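You operate a simulated robot arm through the tools that you are given. There is no shell and no other tool.

The job below is to be done with a simulated robot arm. You get a single attempt, and the scene is never put back.

TASK
Clamp the cam plate and scrub the old grease off it.
Fine: wet the blue brush in the wash tray, put it back, free the clamp and leave the plate in the fixture. Set down upright: blue brush. What is to be rubbed or washed off counts as gone when no trace of it is left.

Only the result counts: the job must be done as asked and must still hold three seconds after the hand-in. Knocking over, shifting, dropping, spilling or breaking anything else fails it.

THE ROBOT
A 6-joint arm with a two-finger parallel gripper, fixed in place. Base frame: the origin is at the foot of the arm, x ahead of it, y to its left, z up; the work surface is at about z = 0.85. Lengths are in m, angles in rad, forces in N, time in s.
With the tool pointing down near the work surface it reaches from about 0.26 to 0.68 m from the base axis. Its first joint turns from -1.152 to 1.152 rad. Payload 2.9 kg.
Tool frame: the origin (TCP) lies between the finger pads and is the grasp point; the fingertips stand 0.03 m ahead of it; z points along the fingers, y is the line along which they close. Largest opening 0.11 m; finger width 0.02, thickness 0.01; the body of the gripper, 0.048 by 0.112 m, starts 0.055 m behind the TCP.
Orientation is told as [roll, pitch, yaw] about the base's x, y, z axes, in that order, counted from this pose: with the fingers straight down and closing along the base's y, the tool's x points along the base's -x, its y along +y and its z along -z.

THE INTERFACE
- The arm moves only by the tool jog_arm. Its argument "plan" is one flat list of numbers, 7 for each row, row after row: the shift along the base's x, y, z in m, then the turn, a rotation vector about the base's x, y, z in rad, then the opening, from 0 (shut) to 1 (fully open). In form: [tx, ty, tz, ax, ay, az, grip, tx, ty, tz, ax, ay, az, grip, ...]. A call has 1 to 20 rows; each row shifts and turns the commanded pose from where the row before left it. A row lasts 0.2 s, in which the tool goes at most 0.05 m and 0.15 rad; a call with a longer step from one row to the next is refused whole, and so is a gripper value outside its range. A pose out of reach is approached as far as the arm can. The call stops where the force on the tool passes 70 N (or 10 N more than at its start, if that is more) or the arm is blocked; 0.2 s more then pass. Each finger travels about 0.108 m/s and halts on what it meets, pressing with about 29 N; the grip force reading is that of the motor and also rises with nothing between the fingers. The clock runs only during rows and for 0.2 s after the last one: add rows that do not move to give the fingers time. The reply holds the time, the measured pose of the TCP, the force on the tool along the base axes, the opening and the grip force, in the units named above and with some noise, with the torque about the TCP (base axes, N m) and any sound that the robot's microphone picked up.
- Cameras (640 x 400 px; columns grow to the right, rows downward): "scene" is fixed at [0.0895, 0.4487, 1.379]; the picture's right is [-0.57, -0.82, 0.00], its down [-0.50, 0.35, -0.79] and it looks along [0.65, -0.45, -0.61] (base axes); focal length 344 px, centre (320, 200). "wrist" rides on the gripper at [0.072, 0.017, -0.103] in the tool frame; the picture's right is [-0.23, 0.97, 0.00], its down [-0.76, -0.18, -0.62] and it looks along [-0.61, -0.14, 0.78] (tool axes); focal length 222 px, centre (320, 200). There is no depth. A picture from a camera that has moved, and an enlarged one, comes with that camera's place and axes in the base frame and with its lens.
- camera(camera): a new picture of that camera. It takes no simulated time.
- zoom(camera, box): a new picture of the part [left, top, right, bottom] of that camera's present view, enlarged. It takes no simulated time.
- finish_job(): hands the job in; it is judged then, once.

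Places have to be worked out from the pictures, the camera data and where the tool is seen. Open the gripper and draw the arm clear of the work before you hand the job in, unless the task says otherwise.

The tools are called after "Call:" by a JSON object that holds its "api" and its "payload". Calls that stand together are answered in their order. jog_arm: Moves the arm, as the interface text tells. Its arguments: {"type":"object","properties":{"plan":{"type":"array"}},"required":["plan"]} The other tools are called the same way: camera (camera) takes a picture; zoom (camera, box) takes an enlarged picture of a part of a camera's view; finish_job () hands the job in.

At the start:

```text
t: 0.0
ee_pos: [0.343, 0.189, 1.1656]
orientation: [-0.001, 0.001, 0.0]
wrist_force: [0.5, 0.3, -0.3]
ft_torque: [-0.03, 0.01, 0.0]
opening: 0.1101
gripper_force: 0.1
```

scene: 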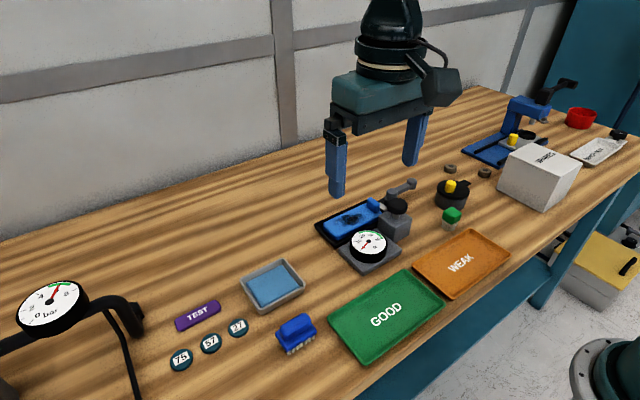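
wrist: 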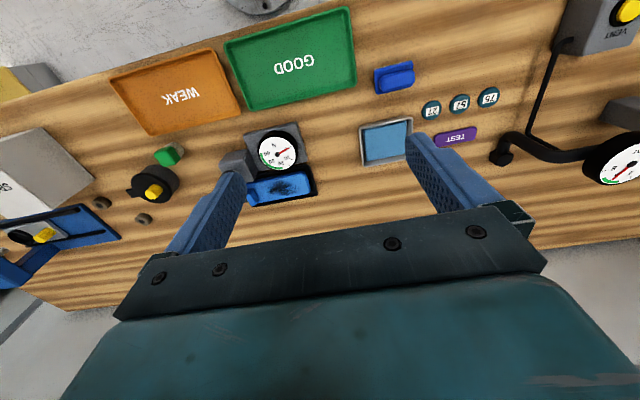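

I'll start by looking closely at the fixture, the brush and the tray.

Call:
{"api": "zoom", "payload": {"camera": "scene", "box": [300, 160, 480, 280]}}

Call:
{"api": "zoom", "payload": {"camera": "scene", "box": [160, 240, 340, 380]}}

Call:
{"api": "zoom", "payload": {"camera": "wrist", "box": [200, 100, 440, 250]}}

Call:
{"api": "zoom", "payload": {"camera": "wrist", "box": [340, 40, 520, 170]}}

Call:
{"api": "zoom", "payload": {"camera": "scene", "box": [430, 70, 640, 220]}}

```text
3.33 times, centred on (390, 220) of scene
camera zoom: at [0.0895, 0.4487, 1.379], right [-0.57, -0.82, 0.0], down [-0.5, 0.35, -0.79], along [0.65, -0.45, -0.61], focal length 1146 px, centre (87, 133)
```

zoom: 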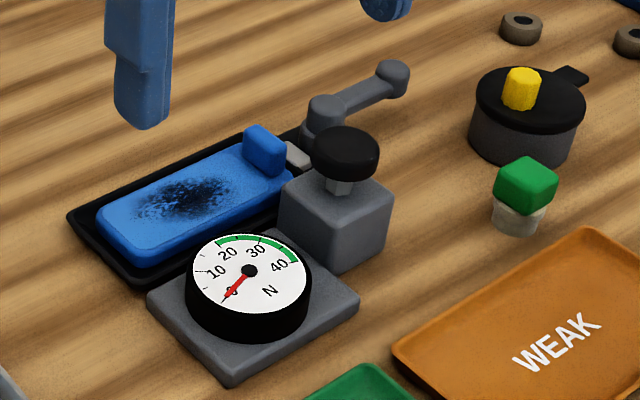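

```text
2.86 times, centred on (250, 310) of scene
camera zoom: at [0.0895, 0.4487, 1.379], right [-0.57, -0.82, 0.0], down [-0.5, 0.35, -0.79], along [0.65, -0.45, -0.61], focal length 982 px, centre (520, -114)
```

zoom: 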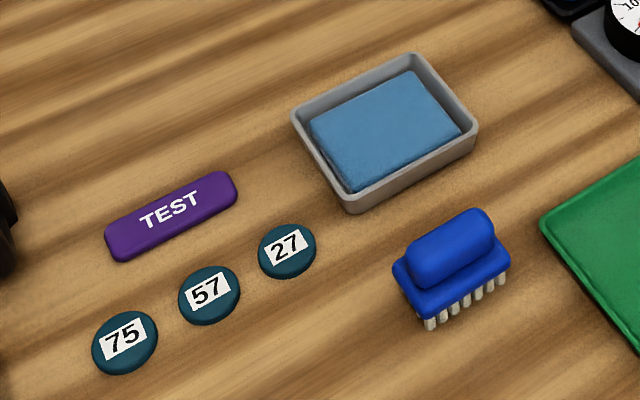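

```text
2.67 times, centred on (320, 175) of wrist
camera zoom: at [0.2709, 0.2063, 1.2689], right [0.23, 0.97, 0.0], down [0.76, -0.18, 0.62], along [0.61, -0.14, -0.78], focal length 592 px, centre (320, 267)
```

zoom: 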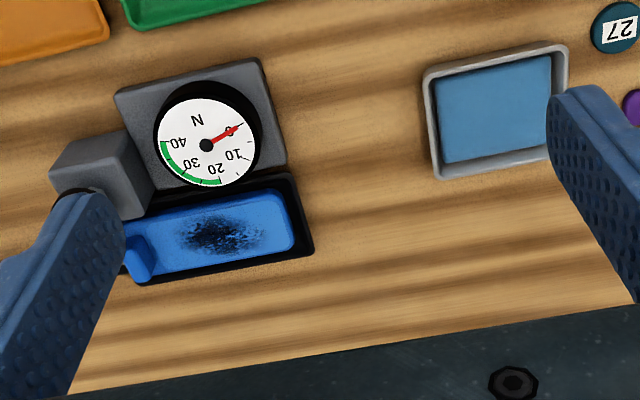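

```text
3.08 times, centred on (430, 105) of wrist
camera zoom: at [0.2709, 0.2063, 1.2689], right [0.23, 0.97, 0.0], down [0.76, -0.18, 0.62], along [0.61, -0.14, -0.78], focal length 684 px, centre (-18, 492)
```

zoom: 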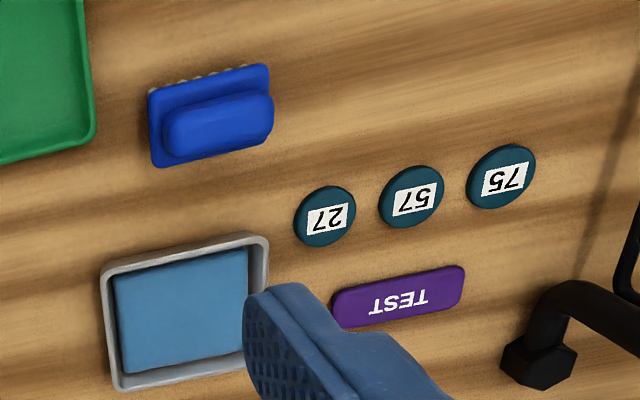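

```text
2.67 times, centred on (535, 145) of scene
camera zoom: at [0.0895, 0.4487, 1.379], right [-0.57, -0.82, 0.0], down [-0.5, 0.35, -0.79], along [0.65, -0.45, -0.61], focal length 917 px, centre (-253, 347)
```

zoom: 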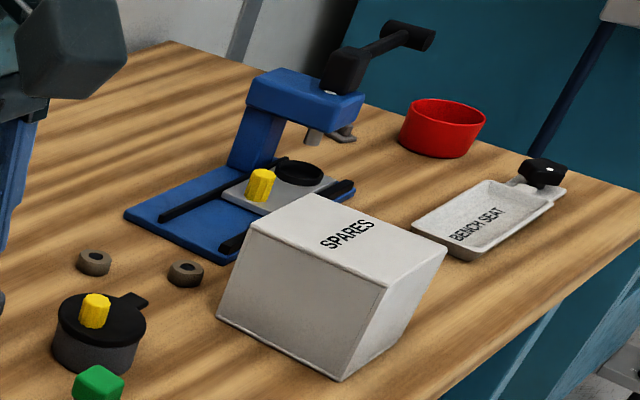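

The brush sits near (0.36, 0.30) with its handle along y. The plate spans x 0.50–0.556 and y 0–0.125, with the grease near (0.528, 0.063). I'll move the wrist camera nearer to the fixture to see how the clamp works.

Call:
{"api": "jog_arm", "payload": {"plan": [0.005, -0.04, -0.015, 0, 0, 0, 1, 0.005, -0.04, -0.015, 0, 0, 0, 1, 0.005, -0.04, -0.015, 0, 0, 0, 1, 0, -0.02, -0.02, 0, 0, 0, 1, 0, 0, 0, 0, 0, 0, 1]}}

```text
t: 1.2
ee_pos: [0.3575, 0.0488, 1.1004]
orientation: [0.0, 0.001, 0.0]
wrist_force: [0.2, 0.9, 0.3]
ft_torque: [0.02, -0.02, 0.02]
opening: 0.1097
gripper_force: 0.1
```

The arm is above the near side of the fixture, so I'll take wrist and scene views of the clamp.

Call:
{"api": "camera", "payload": {"camera": "wrist"}}

Call:
{"api": "zoom", "payload": {"camera": "wrist", "box": [220, 80, 420, 210]}}

Call:
{"api": "camera", "payload": {"camera": "scene"}}

```text
taken
camera wrist: at [0.2859, 0.0659, 1.2042], right [0.23, 0.97, 0.0], down [0.76, -0.18, 0.62], along [0.61, -0.14, -0.78], focal length 222 px, centre (320, 200)
```

wrist: 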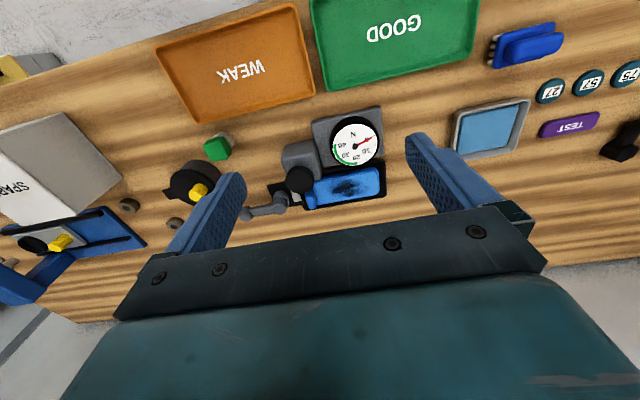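

```text
3.08 times, centred on (320, 145) of wrist
camera zoom: at [0.2859, 0.0659, 1.2042], right [0.23, 0.97, 0.0], down [0.76, -0.18, 0.62], along [0.61, -0.14, -0.78], focal length 684 px, centre (320, 369)
```

zoom: 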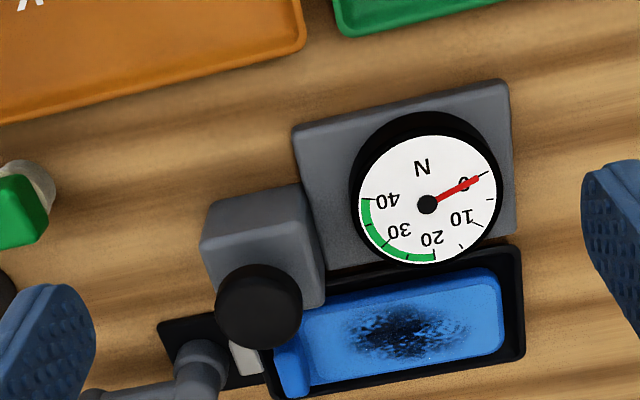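

```text
taken
```

scene: 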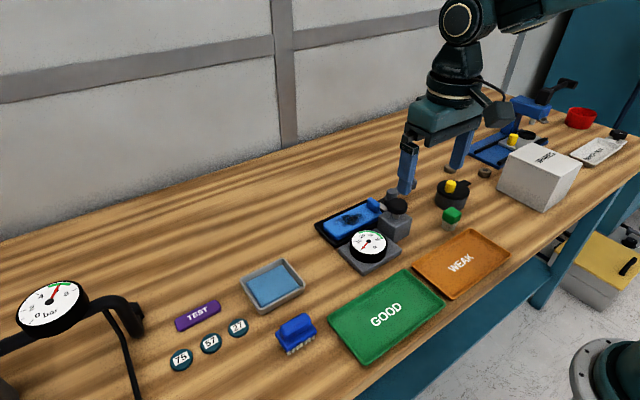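

The clamp seems to have a grey lever on the -y side and a black knob on a block. I'll move the camera closer to the lever.

Call:
{"api": "jog_arm", "payload": {"plan": [0.015, -0.035, -0.02, 0, 0, 0, 1, 0.015, -0.035, -0.02, 0, 0, 0, 1, 0.015, -0.03, -0.03, 0, 0, 0, 1, 0.005, -0.01, -0.03, 0, 0, 0, 1, 0, 0, 0, 0, 0, 0, 1]}}

Call:
{"api": "camera", "payload": {"camera": "wrist"}}

Call:
{"api": "zoom", "payload": {"camera": "wrist", "box": [240, 90, 440, 220]}}

Call:
{"api": "zoom", "payload": {"camera": "scene", "box": [310, 150, 450, 250]}}

```text
t: 2.4
ee_pos: [0.4078, -0.0607, 0.9999]
orientation: [0.001, 0.001, -0.001]
wrist_force: [1.4, -0.3, -0.1]
ft_torque: [-0.01, 0.04, 0.0]
opening: 0.11
gripper_force: 0.0
```

```text
taken
camera wrist: at [0.3351, -0.0427, 1.103], right [0.23, 0.97, 0.0], down [0.76, -0.18, 0.62], along [0.61, -0.14, -0.78], focal length 222 px, centre (320, 200)
```

wrist: 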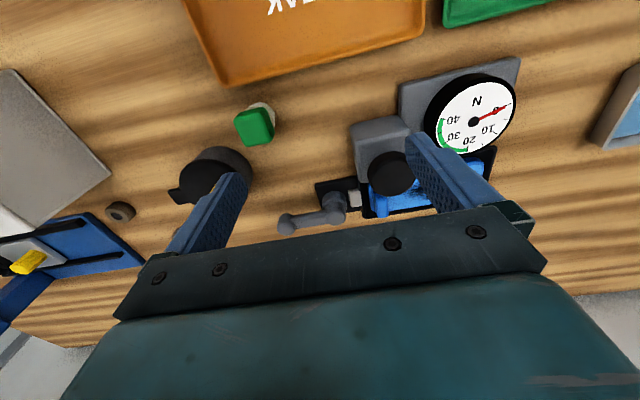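

```text
3.08 times, centred on (340, 155) of wrist
camera zoom: at [0.3351, -0.0427, 1.103], right [0.23, 0.97, 0.0], down [0.76, -0.18, 0.62], along [0.61, -0.14, -0.78], focal length 684 px, centre (258, 338)
```

zoom: 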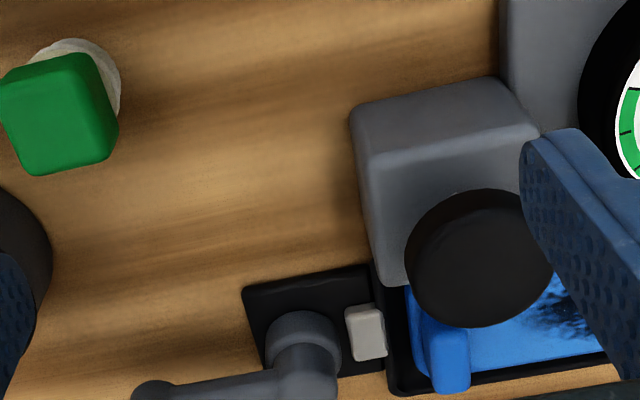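

```text
4.00 times, centred on (380, 200) of scene
camera zoom: at [0.0895, 0.4487, 1.379], right [-0.57, -0.82, 0.0], down [-0.5, 0.35, -0.79], along [0.65, -0.45, -0.61], focal length 1375 px, centre (80, 200)
```

zoom: 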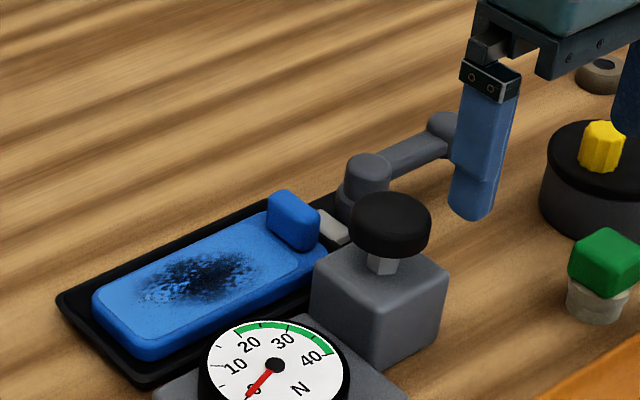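

The lever pivot looks to be near (0.524, -0.064, 0.895), with its ball end near (0.524, -0.128). The black mushroom knob's top is near (0.457, -0.003, 0.93). I want a closer view of the lever and jaw.

Call:
{"api": "jog_arm", "payload": {"plan": [0.025, -0.02, 0, 0, 0, 0, 1, 0.025, -0.02, 0, 0, 0, 0, 1, 0, 0, 0, 0, 0, 0, 1]}}

Call:
{"api": "camera", "payload": {"camera": "wrist"}}

Call:
{"api": "zoom", "payload": {"camera": "wrist", "box": [250, 80, 410, 190]}}

```text
t: 3.2
ee_pos: [0.4579, -0.0987, 1.002]
orientation: [0.0, 0.0, 0.0]
wrist_force: [0.0, 0.5, 0.5]
ft_torque: [-0.03, 0.02, 0.03]
opening: 0.1099
gripper_force: 0.0
```

```text
taken
camera wrist: at [0.3861, -0.0826, 1.1048], right [0.23, 0.97, 0.0], down [0.76, -0.18, 0.62], along [0.61, -0.14, -0.78], focal length 222 px, centre (320, 200)
```

wrist: 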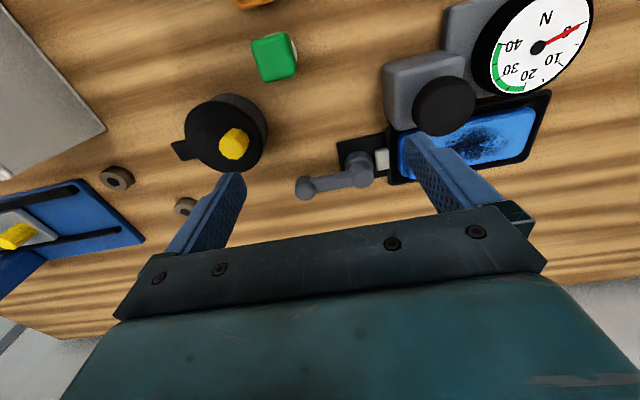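

```text
3.64 times, centred on (330, 135) of wrist
camera zoom: at [0.3861, -0.0826, 1.1048], right [0.23, 0.97, 0.0], down [0.76, -0.18, 0.62], along [0.61, -0.14, -0.78], focal length 808 px, centre (284, 436)
```

zoom: 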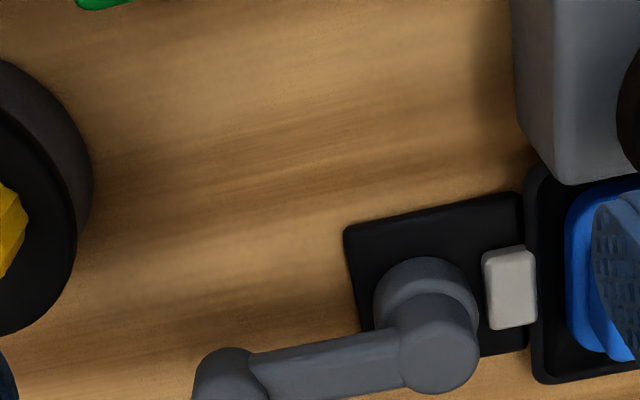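

The lever looks like a crank on a vertical post with a small grey jaw on its +y side. I'll turn the tool 90° to view it from the -y side and check the mechanism.

Call:
{"api": "jog_arm", "payload": {"plan": [0.005, -0.006, 0, 0, 0, 0.15, 1, 0.005, -0.006, 0, 0, 0, 0.15, 1, 0.005, -0.006, 0, 0, 0, 0.15, 1, 0.005, -0.006, 0, 0, 0, 0.15, 1, 0.005, -0.006, 0, 0, 0, 0.15, 1, 0.005, -0.006, 0, 0, 0, 0.15, 1, 0.005, -0.006, 0, 0, 0, 0.15, 1, 0.005, -0.006, 0, 0, 0, 0.15, 1, 0.005, -0.006, 0, 0, 0, 0.15, 1, 0.005, -0.006, 0, 0, 0, 0.15, 1, 0.002, 0, 0, 0, 0, 0.0708, 1, 0, 0, 0, 0, 0, 0, 1]}}

Call:
{"api": "camera", "payload": {"camera": "wrist"}}

Call:
{"api": "zoom", "payload": {"camera": "wrist", "box": [230, 60, 410, 220]}}

```text
t: 5.8
ee_pos: [0.5094, -0.1612, 1.0008]
orientation: [0.001, 0.0, 1.571]
wrist_force: [-0.9, 0.3, 0.7]
ft_torque: [0.03, -0.01, 0.02]
opening: 0.1097
gripper_force: 0.2
```

```text
taken
camera wrist: at [0.4937, -0.2328, 1.1044], right [-0.97, 0.23, 0.0], down [0.18, 0.76, 0.62], along [0.14, 0.61, -0.78], focal length 222 px, centre (320, 200)
```

wrist: 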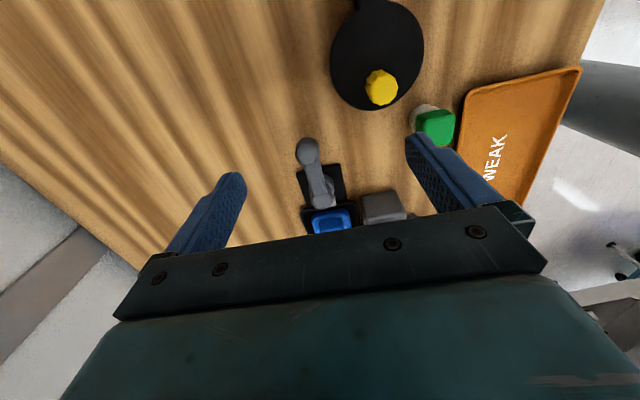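

```text
2.50 times, centred on (320, 140) of wrist
camera zoom: at [0.4937, -0.2328, 1.1044], right [-0.97, 0.23, 0.0], down [0.18, 0.76, 0.62], along [0.14, 0.61, -0.78], focal length 555 px, centre (320, 350)
```

zoom: 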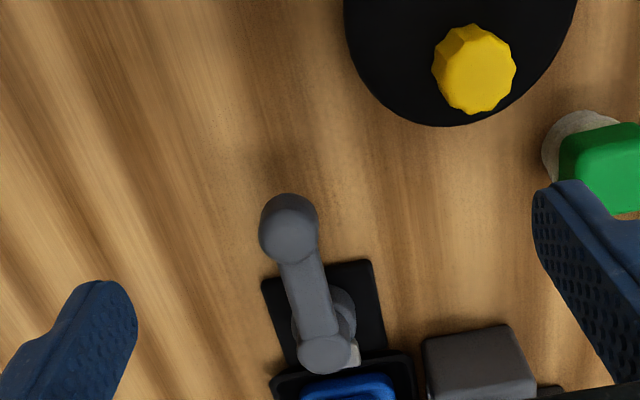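

The lever appears horizontal, with its hub at about (0.527, -0.065) and its end at about (0.527, -0.132). I'll check the scene camera for details of the lever end and jaw.

Call:
{"api": "zoom", "payload": {"camera": "scene", "box": [360, 165, 430, 210]}}

Call:
{"api": "zoom", "payload": {"camera": "scene", "box": [310, 160, 430, 270]}}

```text
8.89 times, centred on (395, 188) of scene
camera zoom: at [0.0895, 0.4487, 1.379], right [-0.57, -0.82, 0.0], down [-0.5, 0.35, -0.79], along [0.65, -0.45, -0.61], focal length 3055 px, centre (-347, 311)
```

zoom: 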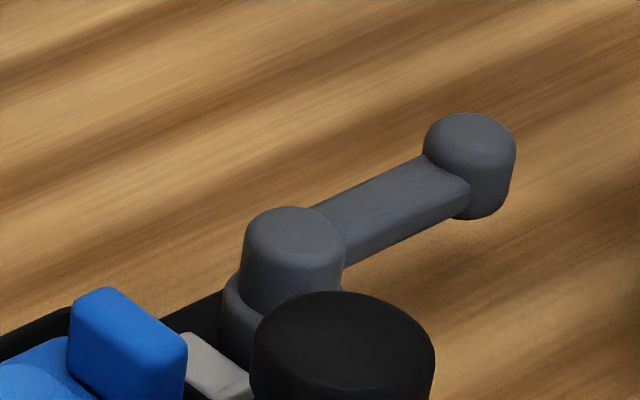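

```text
3.64 times, centred on (370, 215) of scene
camera zoom: at [0.0895, 0.4487, 1.379], right [-0.57, -0.82, 0.0], down [-0.5, 0.35, -0.79], along [0.65, -0.45, -0.61], focal length 1250 px, centre (138, 146)
```

zoom: 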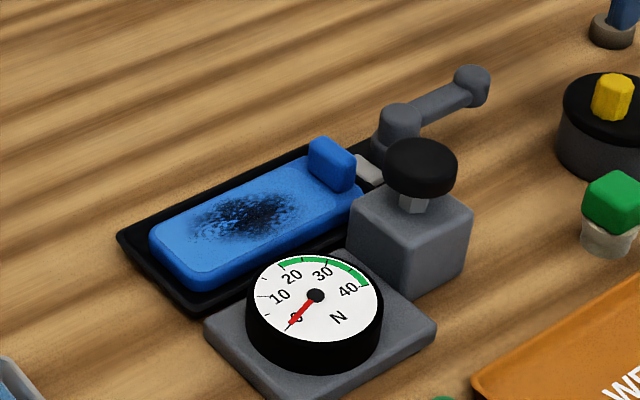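

It is a vertical-axis crank lever. I'll straddle its end with a partly open gripper, fingers on the ±x sides, so that I can push it either way.

Call:
{"api": "jog_arm", "payload": {"plan": [0.009, 0.015, 0, 0, 0, 0, 0.45, 0.009, 0.016, 0, 0, 0, 0, 0.45, 0, 0, -0.02, 0, 0, 0, 0.45, 0, 0, -0.02, 0, 0, 0, 0.45, 0, 0, 0, 0, 0, 0, 0.45]}}

Call:
{"api": "camera", "payload": {"camera": "wrist"}}

Call:
{"api": "camera", "payload": {"camera": "scene"}}

Call:
{"api": "zoom", "payload": {"camera": "scene", "box": [350, 130, 450, 210]}}

```text
t: 7.0
ee_pos: [0.528, -0.1313, 0.9597]
orientation: [-0.002, 0.0, 1.571]
wrist_force: [0.8, -0.3, -0.7]
ft_torque: [-0.01, 0.03, -0.02]
opening: 0.0494
gripper_force: 0.2
```

```text
taken
camera wrist: at [0.5111, -0.2035, 1.0628], right [-0.97, 0.23, 0.0], down [0.18, 0.76, 0.62], along [0.14, 0.61, -0.78], focal length 222 px, centre (320, 200)
```

wrist: 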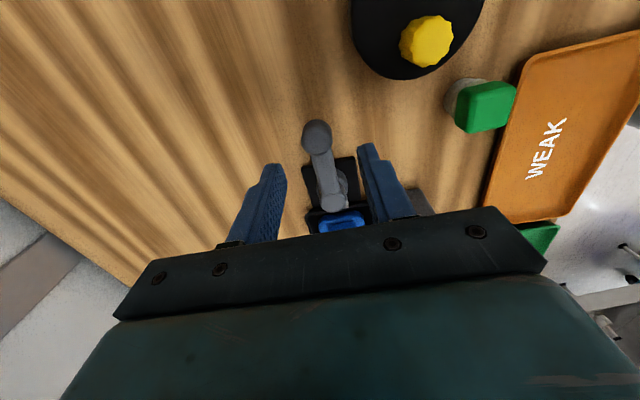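

```text
taken
```

scene: 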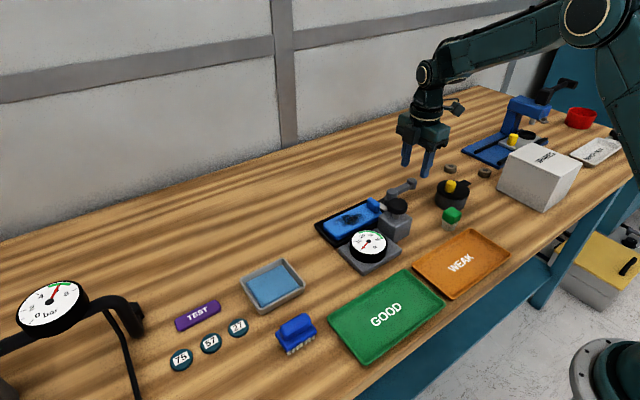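

```text
5.00 times, centred on (400, 170) of scene
camera zoom: at [0.0895, 0.4487, 1.379], right [-0.57, -0.82, 0.0], down [-0.5, 0.35, -0.79], along [0.65, -0.45, -0.61], focal length 1719 px, centre (-80, 350)
```

zoom: 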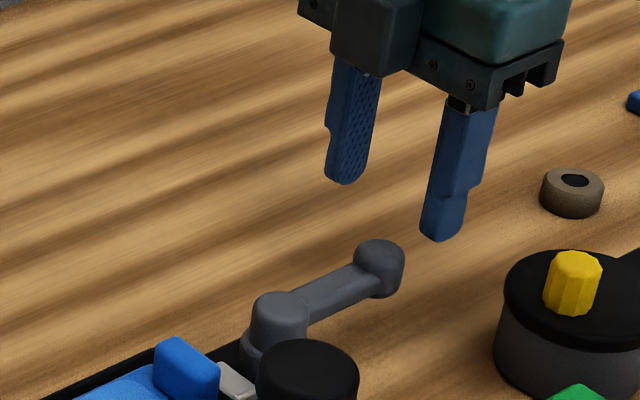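

The lever end is near (0.530, -0.137, 0.90), between the fingers. I'll lower so the fingers straddle it.

Call:
{"api": "jog_arm", "payload": {"plan": [0.002, -0.004, -0.02, 0, 0, 0, 0.45, 0, 0, -0.02, 0, 0, 0, 0.45, 0, 0, -0.017, 0, 0, 0, 0.45, 0, 0, 0, 0, 0, 0, 0.45]}}

Call:
{"api": "zoom", "payload": {"camera": "wrist", "box": [220, 60, 420, 220]}}

Call:
{"api": "zoom", "payload": {"camera": "scene", "box": [350, 130, 450, 210]}}

```text
t: 8.0
ee_pos: [0.5297, -0.1348, 0.9025]
orientation: [0.0, 0.0, 1.57]
wrist_force: [0.4, -0.3, 0.9]
ft_torque: [-0.01, 0.0, 0.01]
opening: 0.0496
gripper_force: 0.1
```

```text
2.50 times, centred on (320, 140) of wrist
camera zoom: at [0.5134, -0.206, 1.006], right [-0.97, 0.23, 0.0], down [0.18, 0.76, 0.62], along [0.14, 0.61, -0.78], focal length 555 px, centre (320, 350)
```

zoom: 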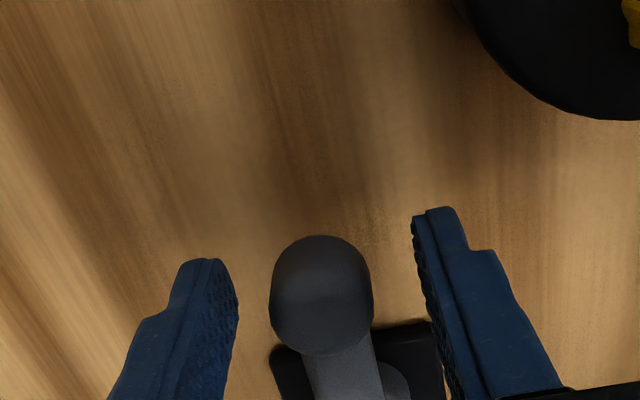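

```text
5.00 times, centred on (400, 170) of scene
camera zoom: at [0.0895, 0.4487, 1.379], right [-0.57, -0.82, 0.0], down [-0.5, 0.35, -0.79], along [0.65, -0.45, -0.61], focal length 1719 px, centre (-80, 350)
```

zoom: 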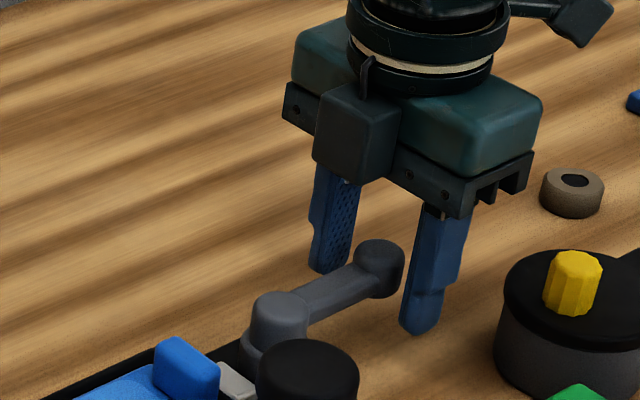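

The fingers straddle the lever end cleanly. I'll narrow the gap and nudge gently toward +x, watching the forces.

Call:
{"api": "jog_arm", "payload": {"plan": [0, 0, 0, 0, 0, 0, 0.28, 0, 0, 0, 0, 0, 0, 0.28, 0.004, 0, 0, 0, 0, 0, 0.28, 0.004, 0, 0, 0, 0, 0, 0.28, 0.004, 0, 0, 0, 0, 0, 0.28, 0, 0, 0, 0, 0, 0, 0.28]}}

Call:
{"api": "zoom", "payload": {"camera": "wrist", "box": [220, 60, 420, 220]}}

```text
t: 9.4
ee_pos: [0.5422, -0.1346, 0.9024]
orientation: [0.006, 0.0, 1.569]
wrist_force: [-18.9, -3.3, 1.2]
ft_torque: [0.23, 0.18, 0.2]
opening: 0.0405
gripper_force: 9.2
```

```text
2.50 times, centred on (320, 140) of wrist
camera zoom: at [0.5244, -0.2066, 1.0062], right [-0.97, 0.23, 0.01], down [0.18, 0.76, 0.62], along [0.14, 0.61, -0.78], focal length 555 px, centre (320, 350)
```

zoom: 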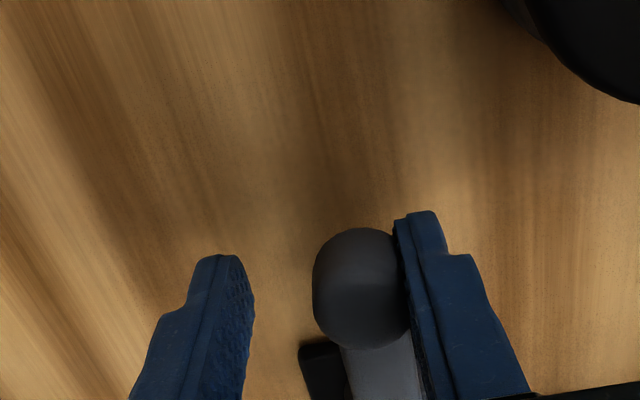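

The lever resists +x (about 19 N, no visible motion), so that is probably its open stop. I'll back off and try -x.

Call:
{"api": "jog_arm", "payload": {"plan": [-0.012, 0, 0, 0, 0, 0, 0.3, -0.003, 0, 0, 0, 0, 0, 0.3, -0.004, 0, 0, 0, 0, 0, 0.3, -0.004, 0, 0, 0, 0, 0, 0.3, -0.004, 0, 0, 0, 0, 0, 0.3, 0, 0, 0, 0, 0, 0, 0.3]}}

Call:
{"api": "zoom", "payload": {"camera": "wrist", "box": [220, 60, 420, 220]}}

Call:
{"api": "zoom", "payload": {"camera": "scene", "box": [310, 160, 430, 270]}}

```text
t: 10.8
ee_pos: [0.5153, -0.1336, 0.9033]
orientation: [-0.001, 0.0, 1.571]
wrist_force: [1.7, -0.7, -0.5]
ft_torque: [0.02, -0.03, -0.02]
opening: 0.0338
gripper_force: 0.4
```

```text
2.50 times, centred on (320, 140) of wrist
camera zoom: at [0.4988, -0.2066, 1.0075], right [-0.97, 0.23, 0.0], down [0.18, 0.76, 0.62], along [0.14, 0.61, -0.78], focal length 555 px, centre (320, 350)
```

zoom: 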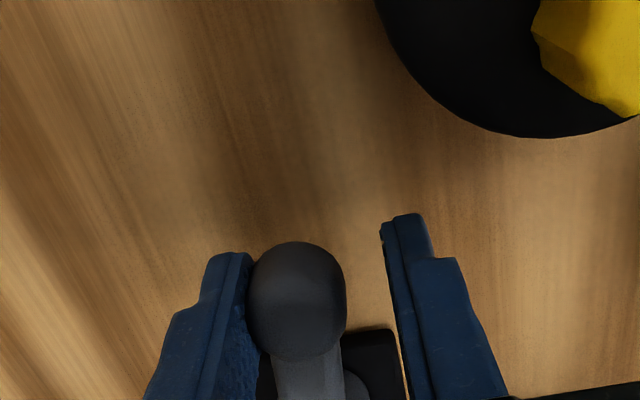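

```text
3.64 times, centred on (370, 215) of scene
camera zoom: at [0.0895, 0.4487, 1.379], right [-0.57, -0.82, 0.0], down [-0.5, 0.35, -0.79], along [0.65, -0.45, -0.61], focal length 1250 px, centre (138, 146)
```

zoom: 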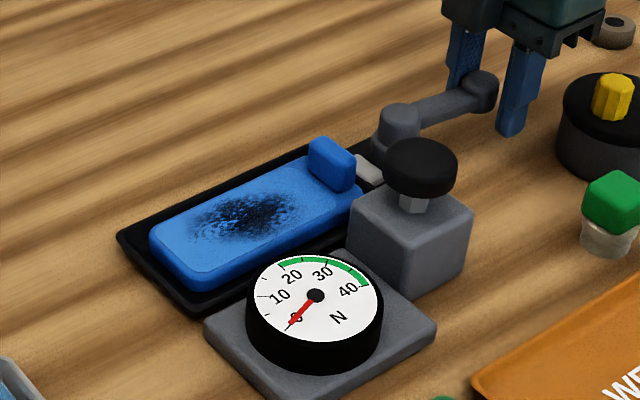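

The lever turns freely toward -x, clockwise seen from above. I'll follow the arc about the hub (0.528, -0.065), yawing with it, and check the gauge and jaw partway.

Call:
{"api": "jog_arm", "payload": {"plan": [-0.0083, 0.0021, 0, 0, 0, -0.14, 0.28, -0.008, 0.003, 0, 0, 0, -0.14, 0.28, -0.0075, 0.0039, 0, 0, 0, -0.14, 0.26, -0.007, 0.0048, 0, 0, 0, -0.14, 0.26, -0.0064, 0.0056, 0, 0, 0, -0.12, 0.26, 0, 0, 0, 0, 0, 0, 0.26]}}

Call:
{"api": "zoom", "payload": {"camera": "wrist", "box": [200, 60, 440, 220]}}

Call:
{"api": "zoom", "payload": {"camera": "scene", "box": [310, 160, 430, 270]}}

```text
t: 12.2
ee_pos: [0.4781, -0.1148, 0.9033]
orientation: [0.0, 0.0, 0.889]
wrist_force: [0.8, -1.1, -0.6]
ft_torque: [-0.04, -0.01, 0.01]
opening: 0.029
gripper_force: 0.8
```

```text
2.50 times, centred on (320, 140) of wrist
camera zoom: at [0.4193, -0.1604, 1.0066], right [-0.61, 0.79, 0.0], down [0.62, 0.48, 0.62], along [0.49, 0.38, -0.78], focal length 555 px, centre (320, 350)
```

zoom: 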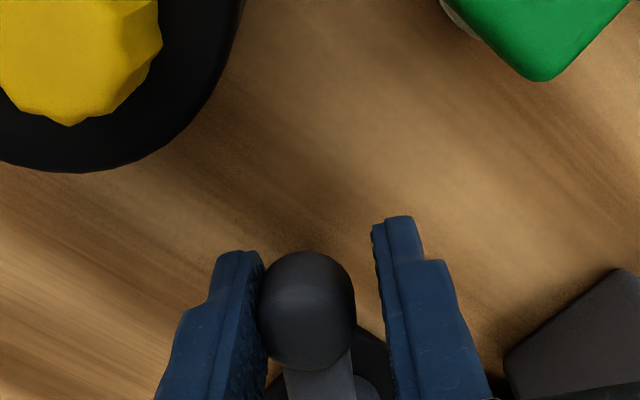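

```text
3.64 times, centred on (370, 215) of scene
camera zoom: at [0.0895, 0.4487, 1.379], right [-0.57, -0.82, 0.0], down [-0.5, 0.35, -0.79], along [0.65, -0.45, -0.61], focal length 1250 px, centre (138, 146)
```

zoom: 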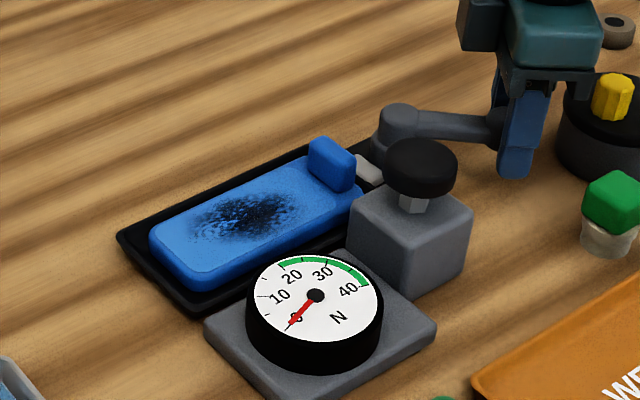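

The lever follows freely at about 0.7 rad and the gauge still reads 0. I'll continue along the arc with a narrower gap.

Call:
{"api": "jog_arm", "payload": {"plan": [-0.0057, 0.0064, 0, 0, 0, -0.12, 0.24, -0.0049, 0.0069, 0, 0, 0, -0.12, 0.24, -0.004, 0.0076, 0, 0, 0, -0.12, 0.24, -0.0031, 0.0079, 0, 0, 0, -0.12, 0.24, 0, 0, 0, 0, 0, 0, 0.24]}}

Call:
{"api": "zoom", "payload": {"camera": "wrist", "box": [200, 60, 440, 220]}}

Call:
{"api": "zoom", "payload": {"camera": "scene", "box": [310, 160, 430, 270]}}

```text
t: 13.4
ee_pos: [0.4598, -0.0841, 0.9028]
orientation: [-0.001, 0.001, 0.409]
wrist_force: [0.1, -1.0, 0.2]
ft_torque: [-0.02, -0.02, 0.05]
opening: 0.027
gripper_force: 0.6
```

```text
2.50 times, centred on (320, 140) of wrist
camera zoom: at [0.3872, -0.0977, 1.0066], right [-0.18, 0.98, 0.0], down [0.77, 0.14, 0.62], along [0.61, 0.11, -0.78], focal length 555 px, centre (320, 350)
```

zoom: 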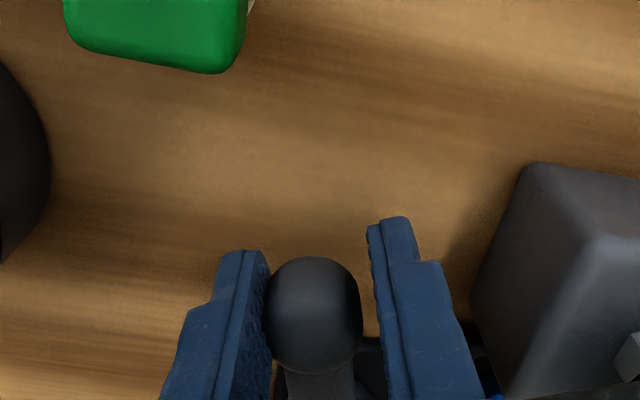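

```text
3.64 times, centred on (370, 215) of scene
camera zoom: at [0.0895, 0.4487, 1.379], right [-0.57, -0.82, 0.0], down [-0.5, 0.35, -0.79], along [0.65, -0.45, -0.61], focal length 1250 px, centre (138, 146)
```

zoom: 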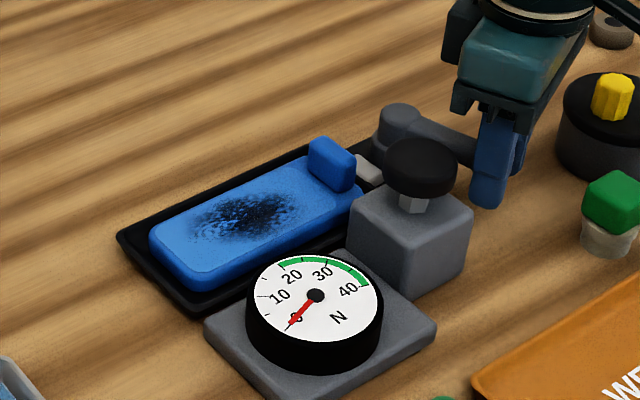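

The lever is at about 1.2 rad and still free, and the block's -y face is at y ≈ -0.028. I'll carry on in small steps toward 90°.

Call:
{"api": "jog_arm", "payload": {"plan": [-0.0021, 0.0082, 0, 0, 0, -0.12, 0.23, -0.0011, 0.0085, 0, 0, 0, -0.12, 0.23, 0, 0.0065, 0, 0, 0, -0.1, 0.23, 0, 0, 0, 0, 0, 0, 0.23]}}

Call:
{"api": "zoom", "payload": {"camera": "wrist", "box": [200, 60, 440, 220]}}

Call:
{"api": "zoom", "payload": {"camera": "scene", "box": [310, 160, 430, 270]}}

```text
t: 14.4
ee_pos: [0.4568, -0.0637, 0.9028]
orientation: [-0.002, -0.002, 0.066]
wrist_force: [2.7, -7.0, -2.0]
ft_torque: [-0.09, -0.04, -0.11]
opening: 0.0298
gripper_force: 4.7
```

```text
2.50 times, centred on (320, 140) of wrist
camera zoom: at [0.3832, -0.0508, 1.0059], right [0.16, 0.99, 0.0], down [0.77, -0.13, 0.62], along [0.62, -0.1, -0.78], focal length 555 px, centre (320, 350)
```

zoom: 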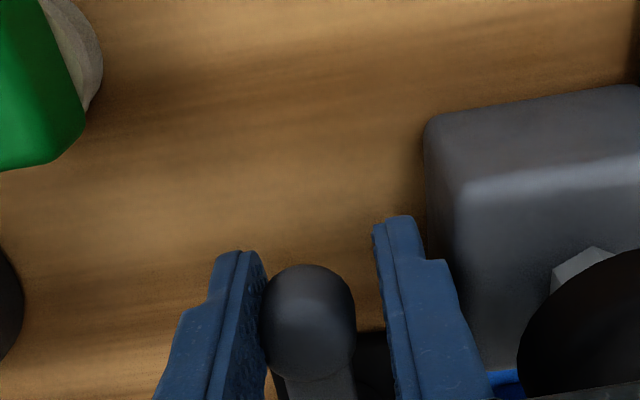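

```text
3.64 times, centred on (370, 215) of scene
camera zoom: at [0.0895, 0.4485, 1.379], right [-0.57, -0.82, 0.0], down [-0.5, 0.35, -0.79], along [0.65, -0.45, -0.61], focal length 1250 px, centre (138, 146)
```

zoom: 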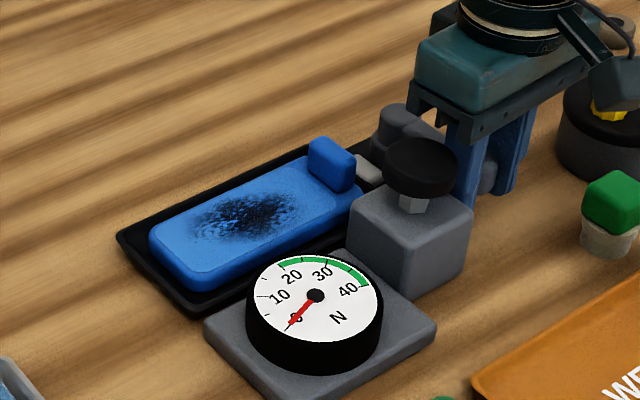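

Resistance has started (about 7 N) near 90°. I'll compare the jaw's position closely before pushing further.

Call:
{"api": "zoom", "payload": {"camera": "scene", "box": [360, 165, 430, 210]}}

Call:
{"api": "zoom", "payload": {"camera": "wrist", "box": [300, 150, 420, 220]}}

```text
8.89 times, centred on (395, 188) of scene
camera zoom: at [0.0895, 0.4485, 1.379], right [-0.57, -0.82, 0.0], down [-0.5, 0.35, -0.79], along [0.65, -0.45, -0.61], focal length 3055 px, centre (-347, 311)
```

zoom: 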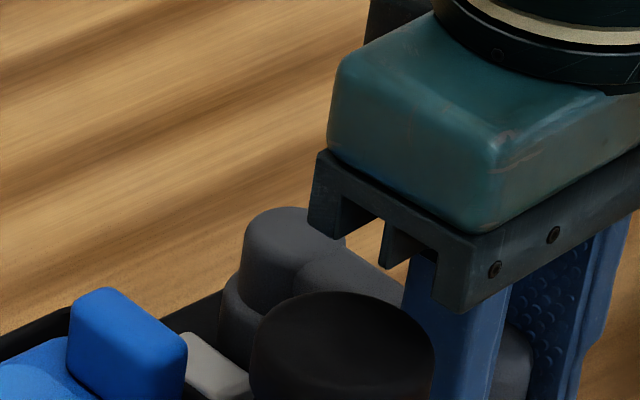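

```text
5.33 times, centred on (360, 185) of wrist
camera zoom: at [0.3832, -0.0508, 1.0059], right [0.16, 0.99, 0.0], down [0.77, -0.13, 0.62], along [0.62, -0.1, -0.78], focal length 1185 px, centre (107, 280)
```

zoom: 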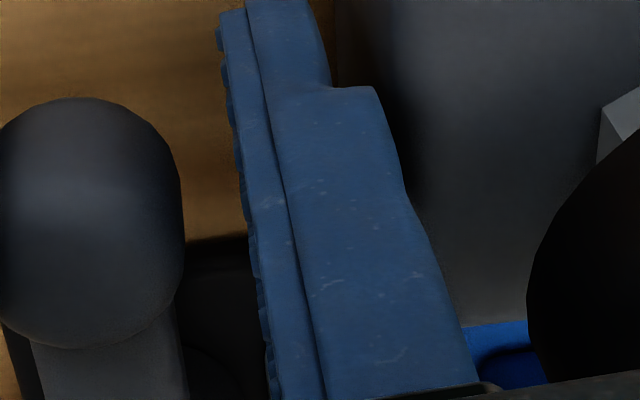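

The jaw hasn't visibly moved. I'll push a few more millimetres and read the force.

Call:
{"api": "jog_arm", "payload": {"plan": [0, 0.003, 0, 0, 0, -0.04, 0.23, 0, 0.003, 0, 0, 0, -0.03, 0.23, 0, 0, 0, 0, 0, 0, 0.23]}}

Call:
{"api": "zoom", "payload": {"camera": "wrist", "box": [200, 60, 440, 220]}}

Call:
{"api": "zoom", "payload": {"camera": "scene", "box": [310, 160, 430, 270]}}

```text
t: 15.2
ee_pos: [0.4573, -0.06, 0.9033]
orientation: [-0.007, 0.001, -0.007]
wrist_force: [5.3, -26.6, -7.0]
ft_torque: [-0.1, -0.13, -0.03]
opening: 0.0347
gripper_force: 9.4
```

```text
2.50 times, centred on (320, 140) of wrist
camera zoom: at [0.3845, -0.0416, 1.0066], right [0.23, 0.97, 0.0], down [0.76, -0.18, 0.62], along [0.61, -0.15, -0.78], focal length 555 px, centre (320, 350)
```

zoom: 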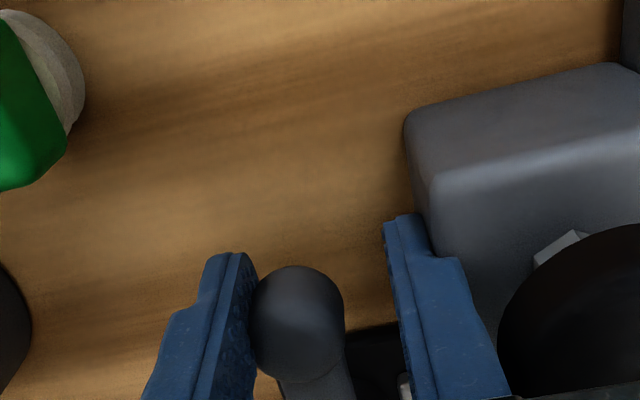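

```text
3.64 times, centred on (370, 215) of scene
camera zoom: at [0.0897, 0.448, 1.3792], right [-0.57, -0.82, 0.0], down [-0.5, 0.35, -0.79], along [0.65, -0.45, -0.61], focal length 1250 px, centre (138, 146)
```

zoom: 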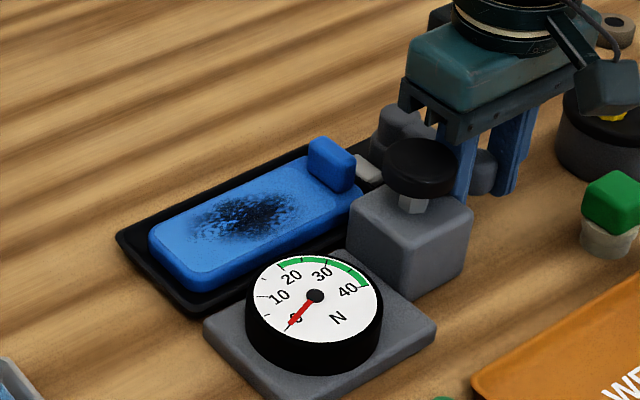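

The lever has reached a stop at about 90°, at roughly 27 N. The gauge still reads 0, so I'll relax the push and compare the jaw up close.

Call:
{"api": "jog_arm", "payload": {"plan": [0, -0.007, 0, 0, 0, 0, 0.3, 0, 0, 0, 0, 0, 0, 0.45, 0, 0, 0.03, 0, 0, 0, 0.45, 0, -0.01, 0.04, 0, 0, 0, 0.45, -0.02, -0.03, 0.03, 0, 0, 0, 0.6, -0.02, -0.03, 0.02, 0, 0, 0, 0.8, 0, 0, 0, 0, 0, 0, 1]}}

Call:
{"api": "camera", "payload": {"camera": "wrist"}}

Call:
{"api": "zoom", "payload": {"camera": "scene", "box": [360, 165, 430, 210]}}

Call:
{"api": "zoom", "payload": {"camera": "scene", "box": [310, 160, 430, 270]}}

```text
t: 16.8
ee_pos: [0.4195, -0.1363, 1.0266]
orientation: [-0.001, -0.001, 0.0]
wrist_force: [1.5, 0.4, 0.6]
ft_torque: [-0.01, 0.0, -0.04]
opening: 0.1102
gripper_force: 0.1
```

```text
taken
camera wrist: at [0.3455, -0.1196, 1.1296], right [0.23, 0.97, 0.0], down [0.76, -0.18, 0.62], along [0.61, -0.14, -0.78], focal length 222 px, centre (320, 200)
```

wrist: 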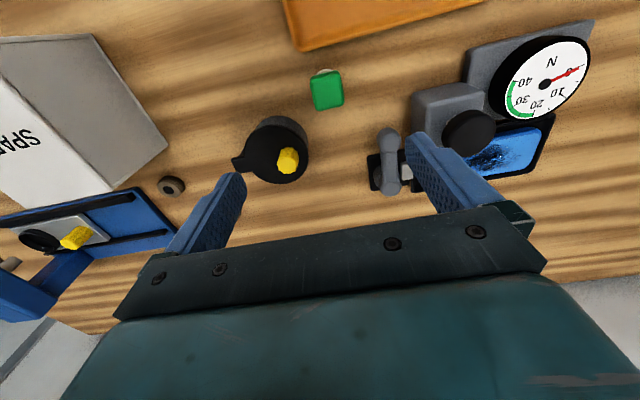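

```text
8.89 times, centred on (395, 188) of scene
camera zoom: at [0.0895, 0.4487, 1.379], right [-0.57, -0.82, 0.0], down [-0.5, 0.35, -0.79], along [0.65, -0.45, -0.61], focal length 3055 px, centre (-347, 311)
```

zoom: 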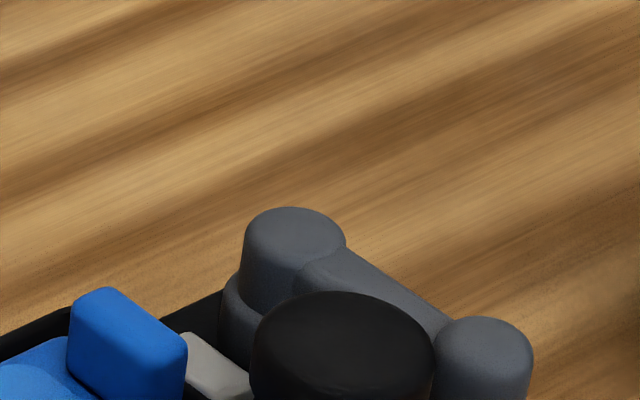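

```text
3.64 times, centred on (370, 215) of scene
camera zoom: at [0.0895, 0.4487, 1.379], right [-0.57, -0.82, 0.0], down [-0.5, 0.35, -0.79], along [0.65, -0.45, -0.61], focal length 1250 px, centre (138, 146)
```

zoom: 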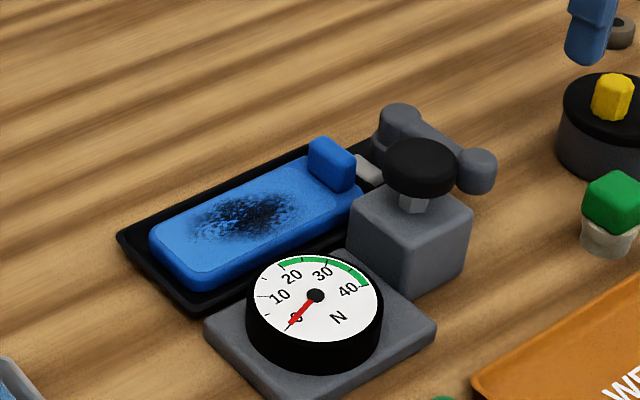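

The lever now points toward -x. I'll return to the earlier viewpoint for a like-for-like comparison of the jaw and hub.

Call:
{"api": "jog_arm", "payload": {"plan": [0.02, 0.019, -0.012, 0, 0, 0, 1, 0.0185, 0.0186, -0.0126, 0, 0, 0, 1, 0, 0, 0, 0, 0, 0, 1]}}

Call:
{"api": "zoom", "payload": {"camera": "wrist", "box": [250, 80, 410, 190]}}

Call:
{"api": "zoom", "payload": {"camera": "wrist", "box": [340, 0, 600, 200]}}

```text
t: 17.6
ee_pos: [0.4555, -0.0971, 1.0021]
orientation: [-0.002, 0.0, 0.0]
wrist_force: [-0.5, -0.2, 0.2]
ft_torque: [0.0, 0.0, 0.02]
opening: 0.1101
gripper_force: 0.0
```

```text
3.64 times, centred on (330, 135) of wrist
camera zoom: at [0.3837, -0.0794, 1.1048], right [0.23, 0.97, 0.0], down [0.76, -0.18, 0.62], along [0.61, -0.14, -0.78], focal length 808 px, centre (284, 436)
```

zoom: 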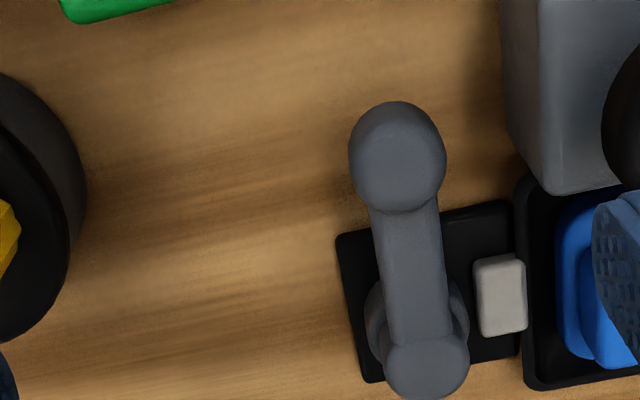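

```text
2.00 times, centred on (470, 100) of wrist
camera zoom: at [0.3837, -0.0794, 1.1048], right [0.23, 0.97, 0.0], down [0.76, -0.18, 0.62], along [0.61, -0.14, -0.78], focal length 444 px, centre (20, 400)
```

zoom: 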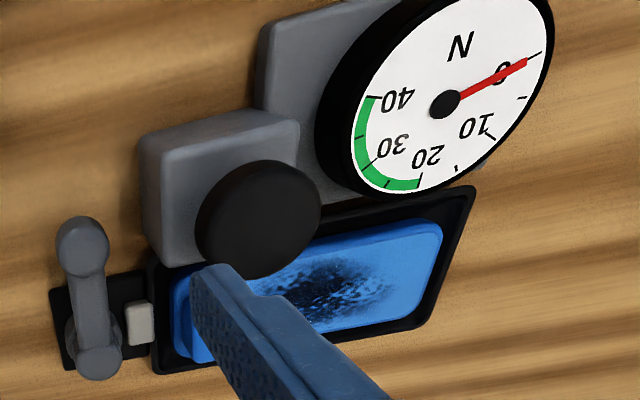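

Compared with before, the jaw hasn't moved relative to its slab. I'll zoom in hard on the jaw, the upstand and the knob to understand the mechanism.

Call:
{"api": "zoom", "payload": {"camera": "scene", "box": [362, 188, 394, 208]}}

Call:
{"api": "zoom", "payload": {"camera": "scene", "box": [370, 190, 420, 245]}}

Call:
{"api": "zoom", "payload": {"camera": "scene", "box": [312, 192, 392, 245]}}

Call:
{"api": "zoom", "payload": {"camera": "wrist", "box": [330, 110, 420, 200]}}

```text
16.00 times, centred on (378, 198) of scene
camera zoom: at [0.0895, 0.4487, 1.379], right [-0.57, -0.82, 0.0], down [-0.5, 0.35, -0.79], along [0.65, -0.45, -0.61], focal length 5500 px, centre (-608, 232)
```

zoom: 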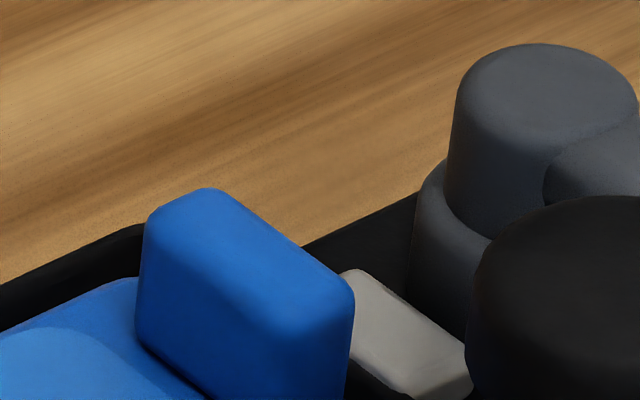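

```text
7.27 times, centred on (395, 218) of scene
camera zoom: at [0.0895, 0.4487, 1.379], right [-0.57, -0.82, 0.0], down [-0.5, 0.35, -0.79], along [0.65, -0.45, -0.61], focal length 2500 px, centre (-226, 73)
```

zoom: 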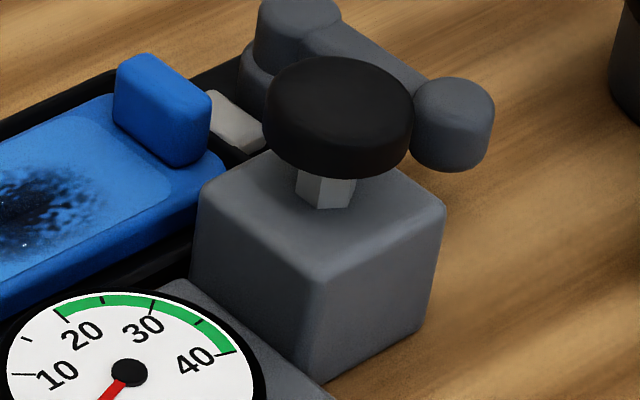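

```text
7.55 times, centred on (352, 218) of scene
camera zoom: at [0.0895, 0.4487, 1.379], right [-0.57, -0.82, 0.0], down [-0.5, 0.35, -0.79], along [0.65, -0.45, -0.61], focal length 2594 px, centre (78, 60)
```

zoom: 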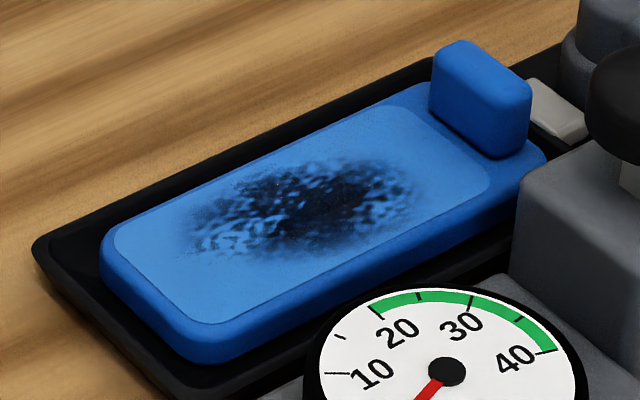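

```text
4.44 times, centred on (375, 155) of wrist
camera zoom: at [0.3837, -0.0794, 1.1048], right [0.23, 0.97, 0.0], down [0.76, -0.18, 0.62], along [0.61, -0.14, -0.78], focal length 987 px, centre (76, 400)
```

zoom: 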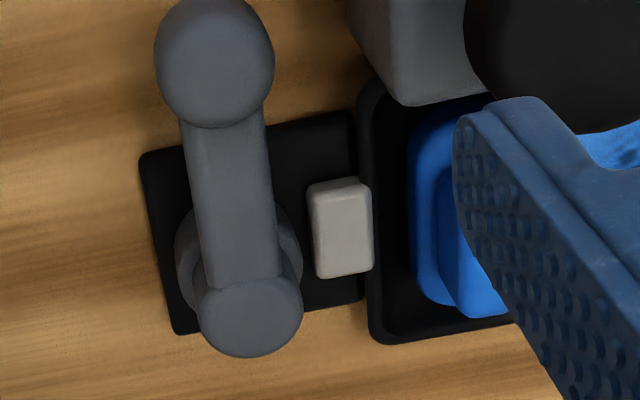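

The pad hasn't moved and no click was heard, so the lever may need a firmer push at the end of its travel. I'll push it with closed fingers along their stiff direction (yaw π/2).

Call:
{"api": "jog_arm", "payload": {"plan": [0.001, -0.002, 0, 0, 0, 0.15, 0.6, 0.001, -0.002, 0, 0, 0, 0.15, 0.4, 0.001, -0.002, 0, 0, 0, 0.15, 0.2, 0.001, -0.002, 0, 0, 0, 0.15, 0, 0.001, -0.001, 0, 0, 0, 0.15, 0, 0.001, -0.001, 0, 0, 0, 0.15, 0, 0.001, 0, 0, 0, 0, 0.15, 0, 0, 0, 0, 0, 0, 0.15, 0, 0, 0, 0, 0, 0, 0.15, 0, 0, 0, 0, 0, 0, 0.15, 0, 0, 0, 0, 0, 0, 0.0708, 0, 0, 0, -0.04, 0, 0, 0, 0, 0, 0, -0.04, 0, 0, 0, 0, 0, 0, -0.02, 0, 0, 0, 0, 0, 0, 0, 0, 0, 0, 0]}}

Call:
{"api": "camera", "payload": {"camera": "wrist"}}

Call:
{"api": "zoom", "payload": {"camera": "scene", "box": [340, 150, 460, 240]}}

```text
t: 20.8
ee_pos: [0.4601, -0.1059, 0.9011]
orientation: [0.001, 0.0, 1.571]
wrist_force: [-0.2, 0.2, 0.6]
ft_torque: [0.02, 0.0, 0.0]
opening: 0.0
gripper_force: 29.0
```

```text
taken
camera wrist: at [0.4441, -0.1783, 1.0041], right [-0.97, 0.23, 0.0], down [0.18, 0.76, 0.62], along [0.14, 0.61, -0.78], focal length 222 px, centre (320, 200)
```

wrist: 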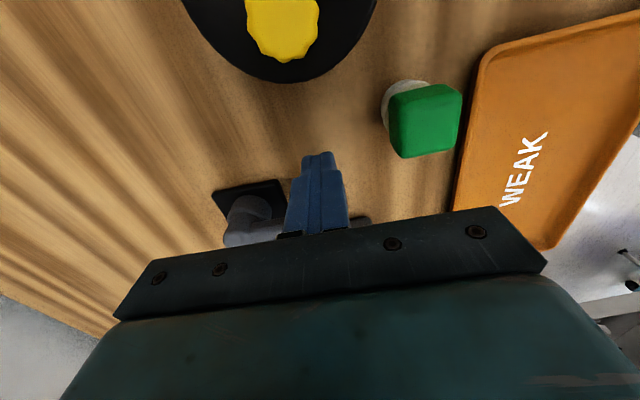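

```text
4.44 times, centred on (400, 195) of scene
camera zoom: at [0.0895, 0.4487, 1.379], right [-0.57, -0.82, 0.0], down [-0.5, 0.35, -0.79], along [0.65, -0.45, -0.61], focal length 1528 px, centre (-36, 222)
```

zoom: 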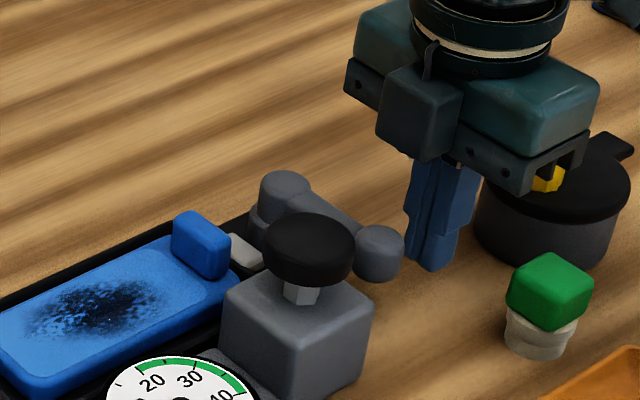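

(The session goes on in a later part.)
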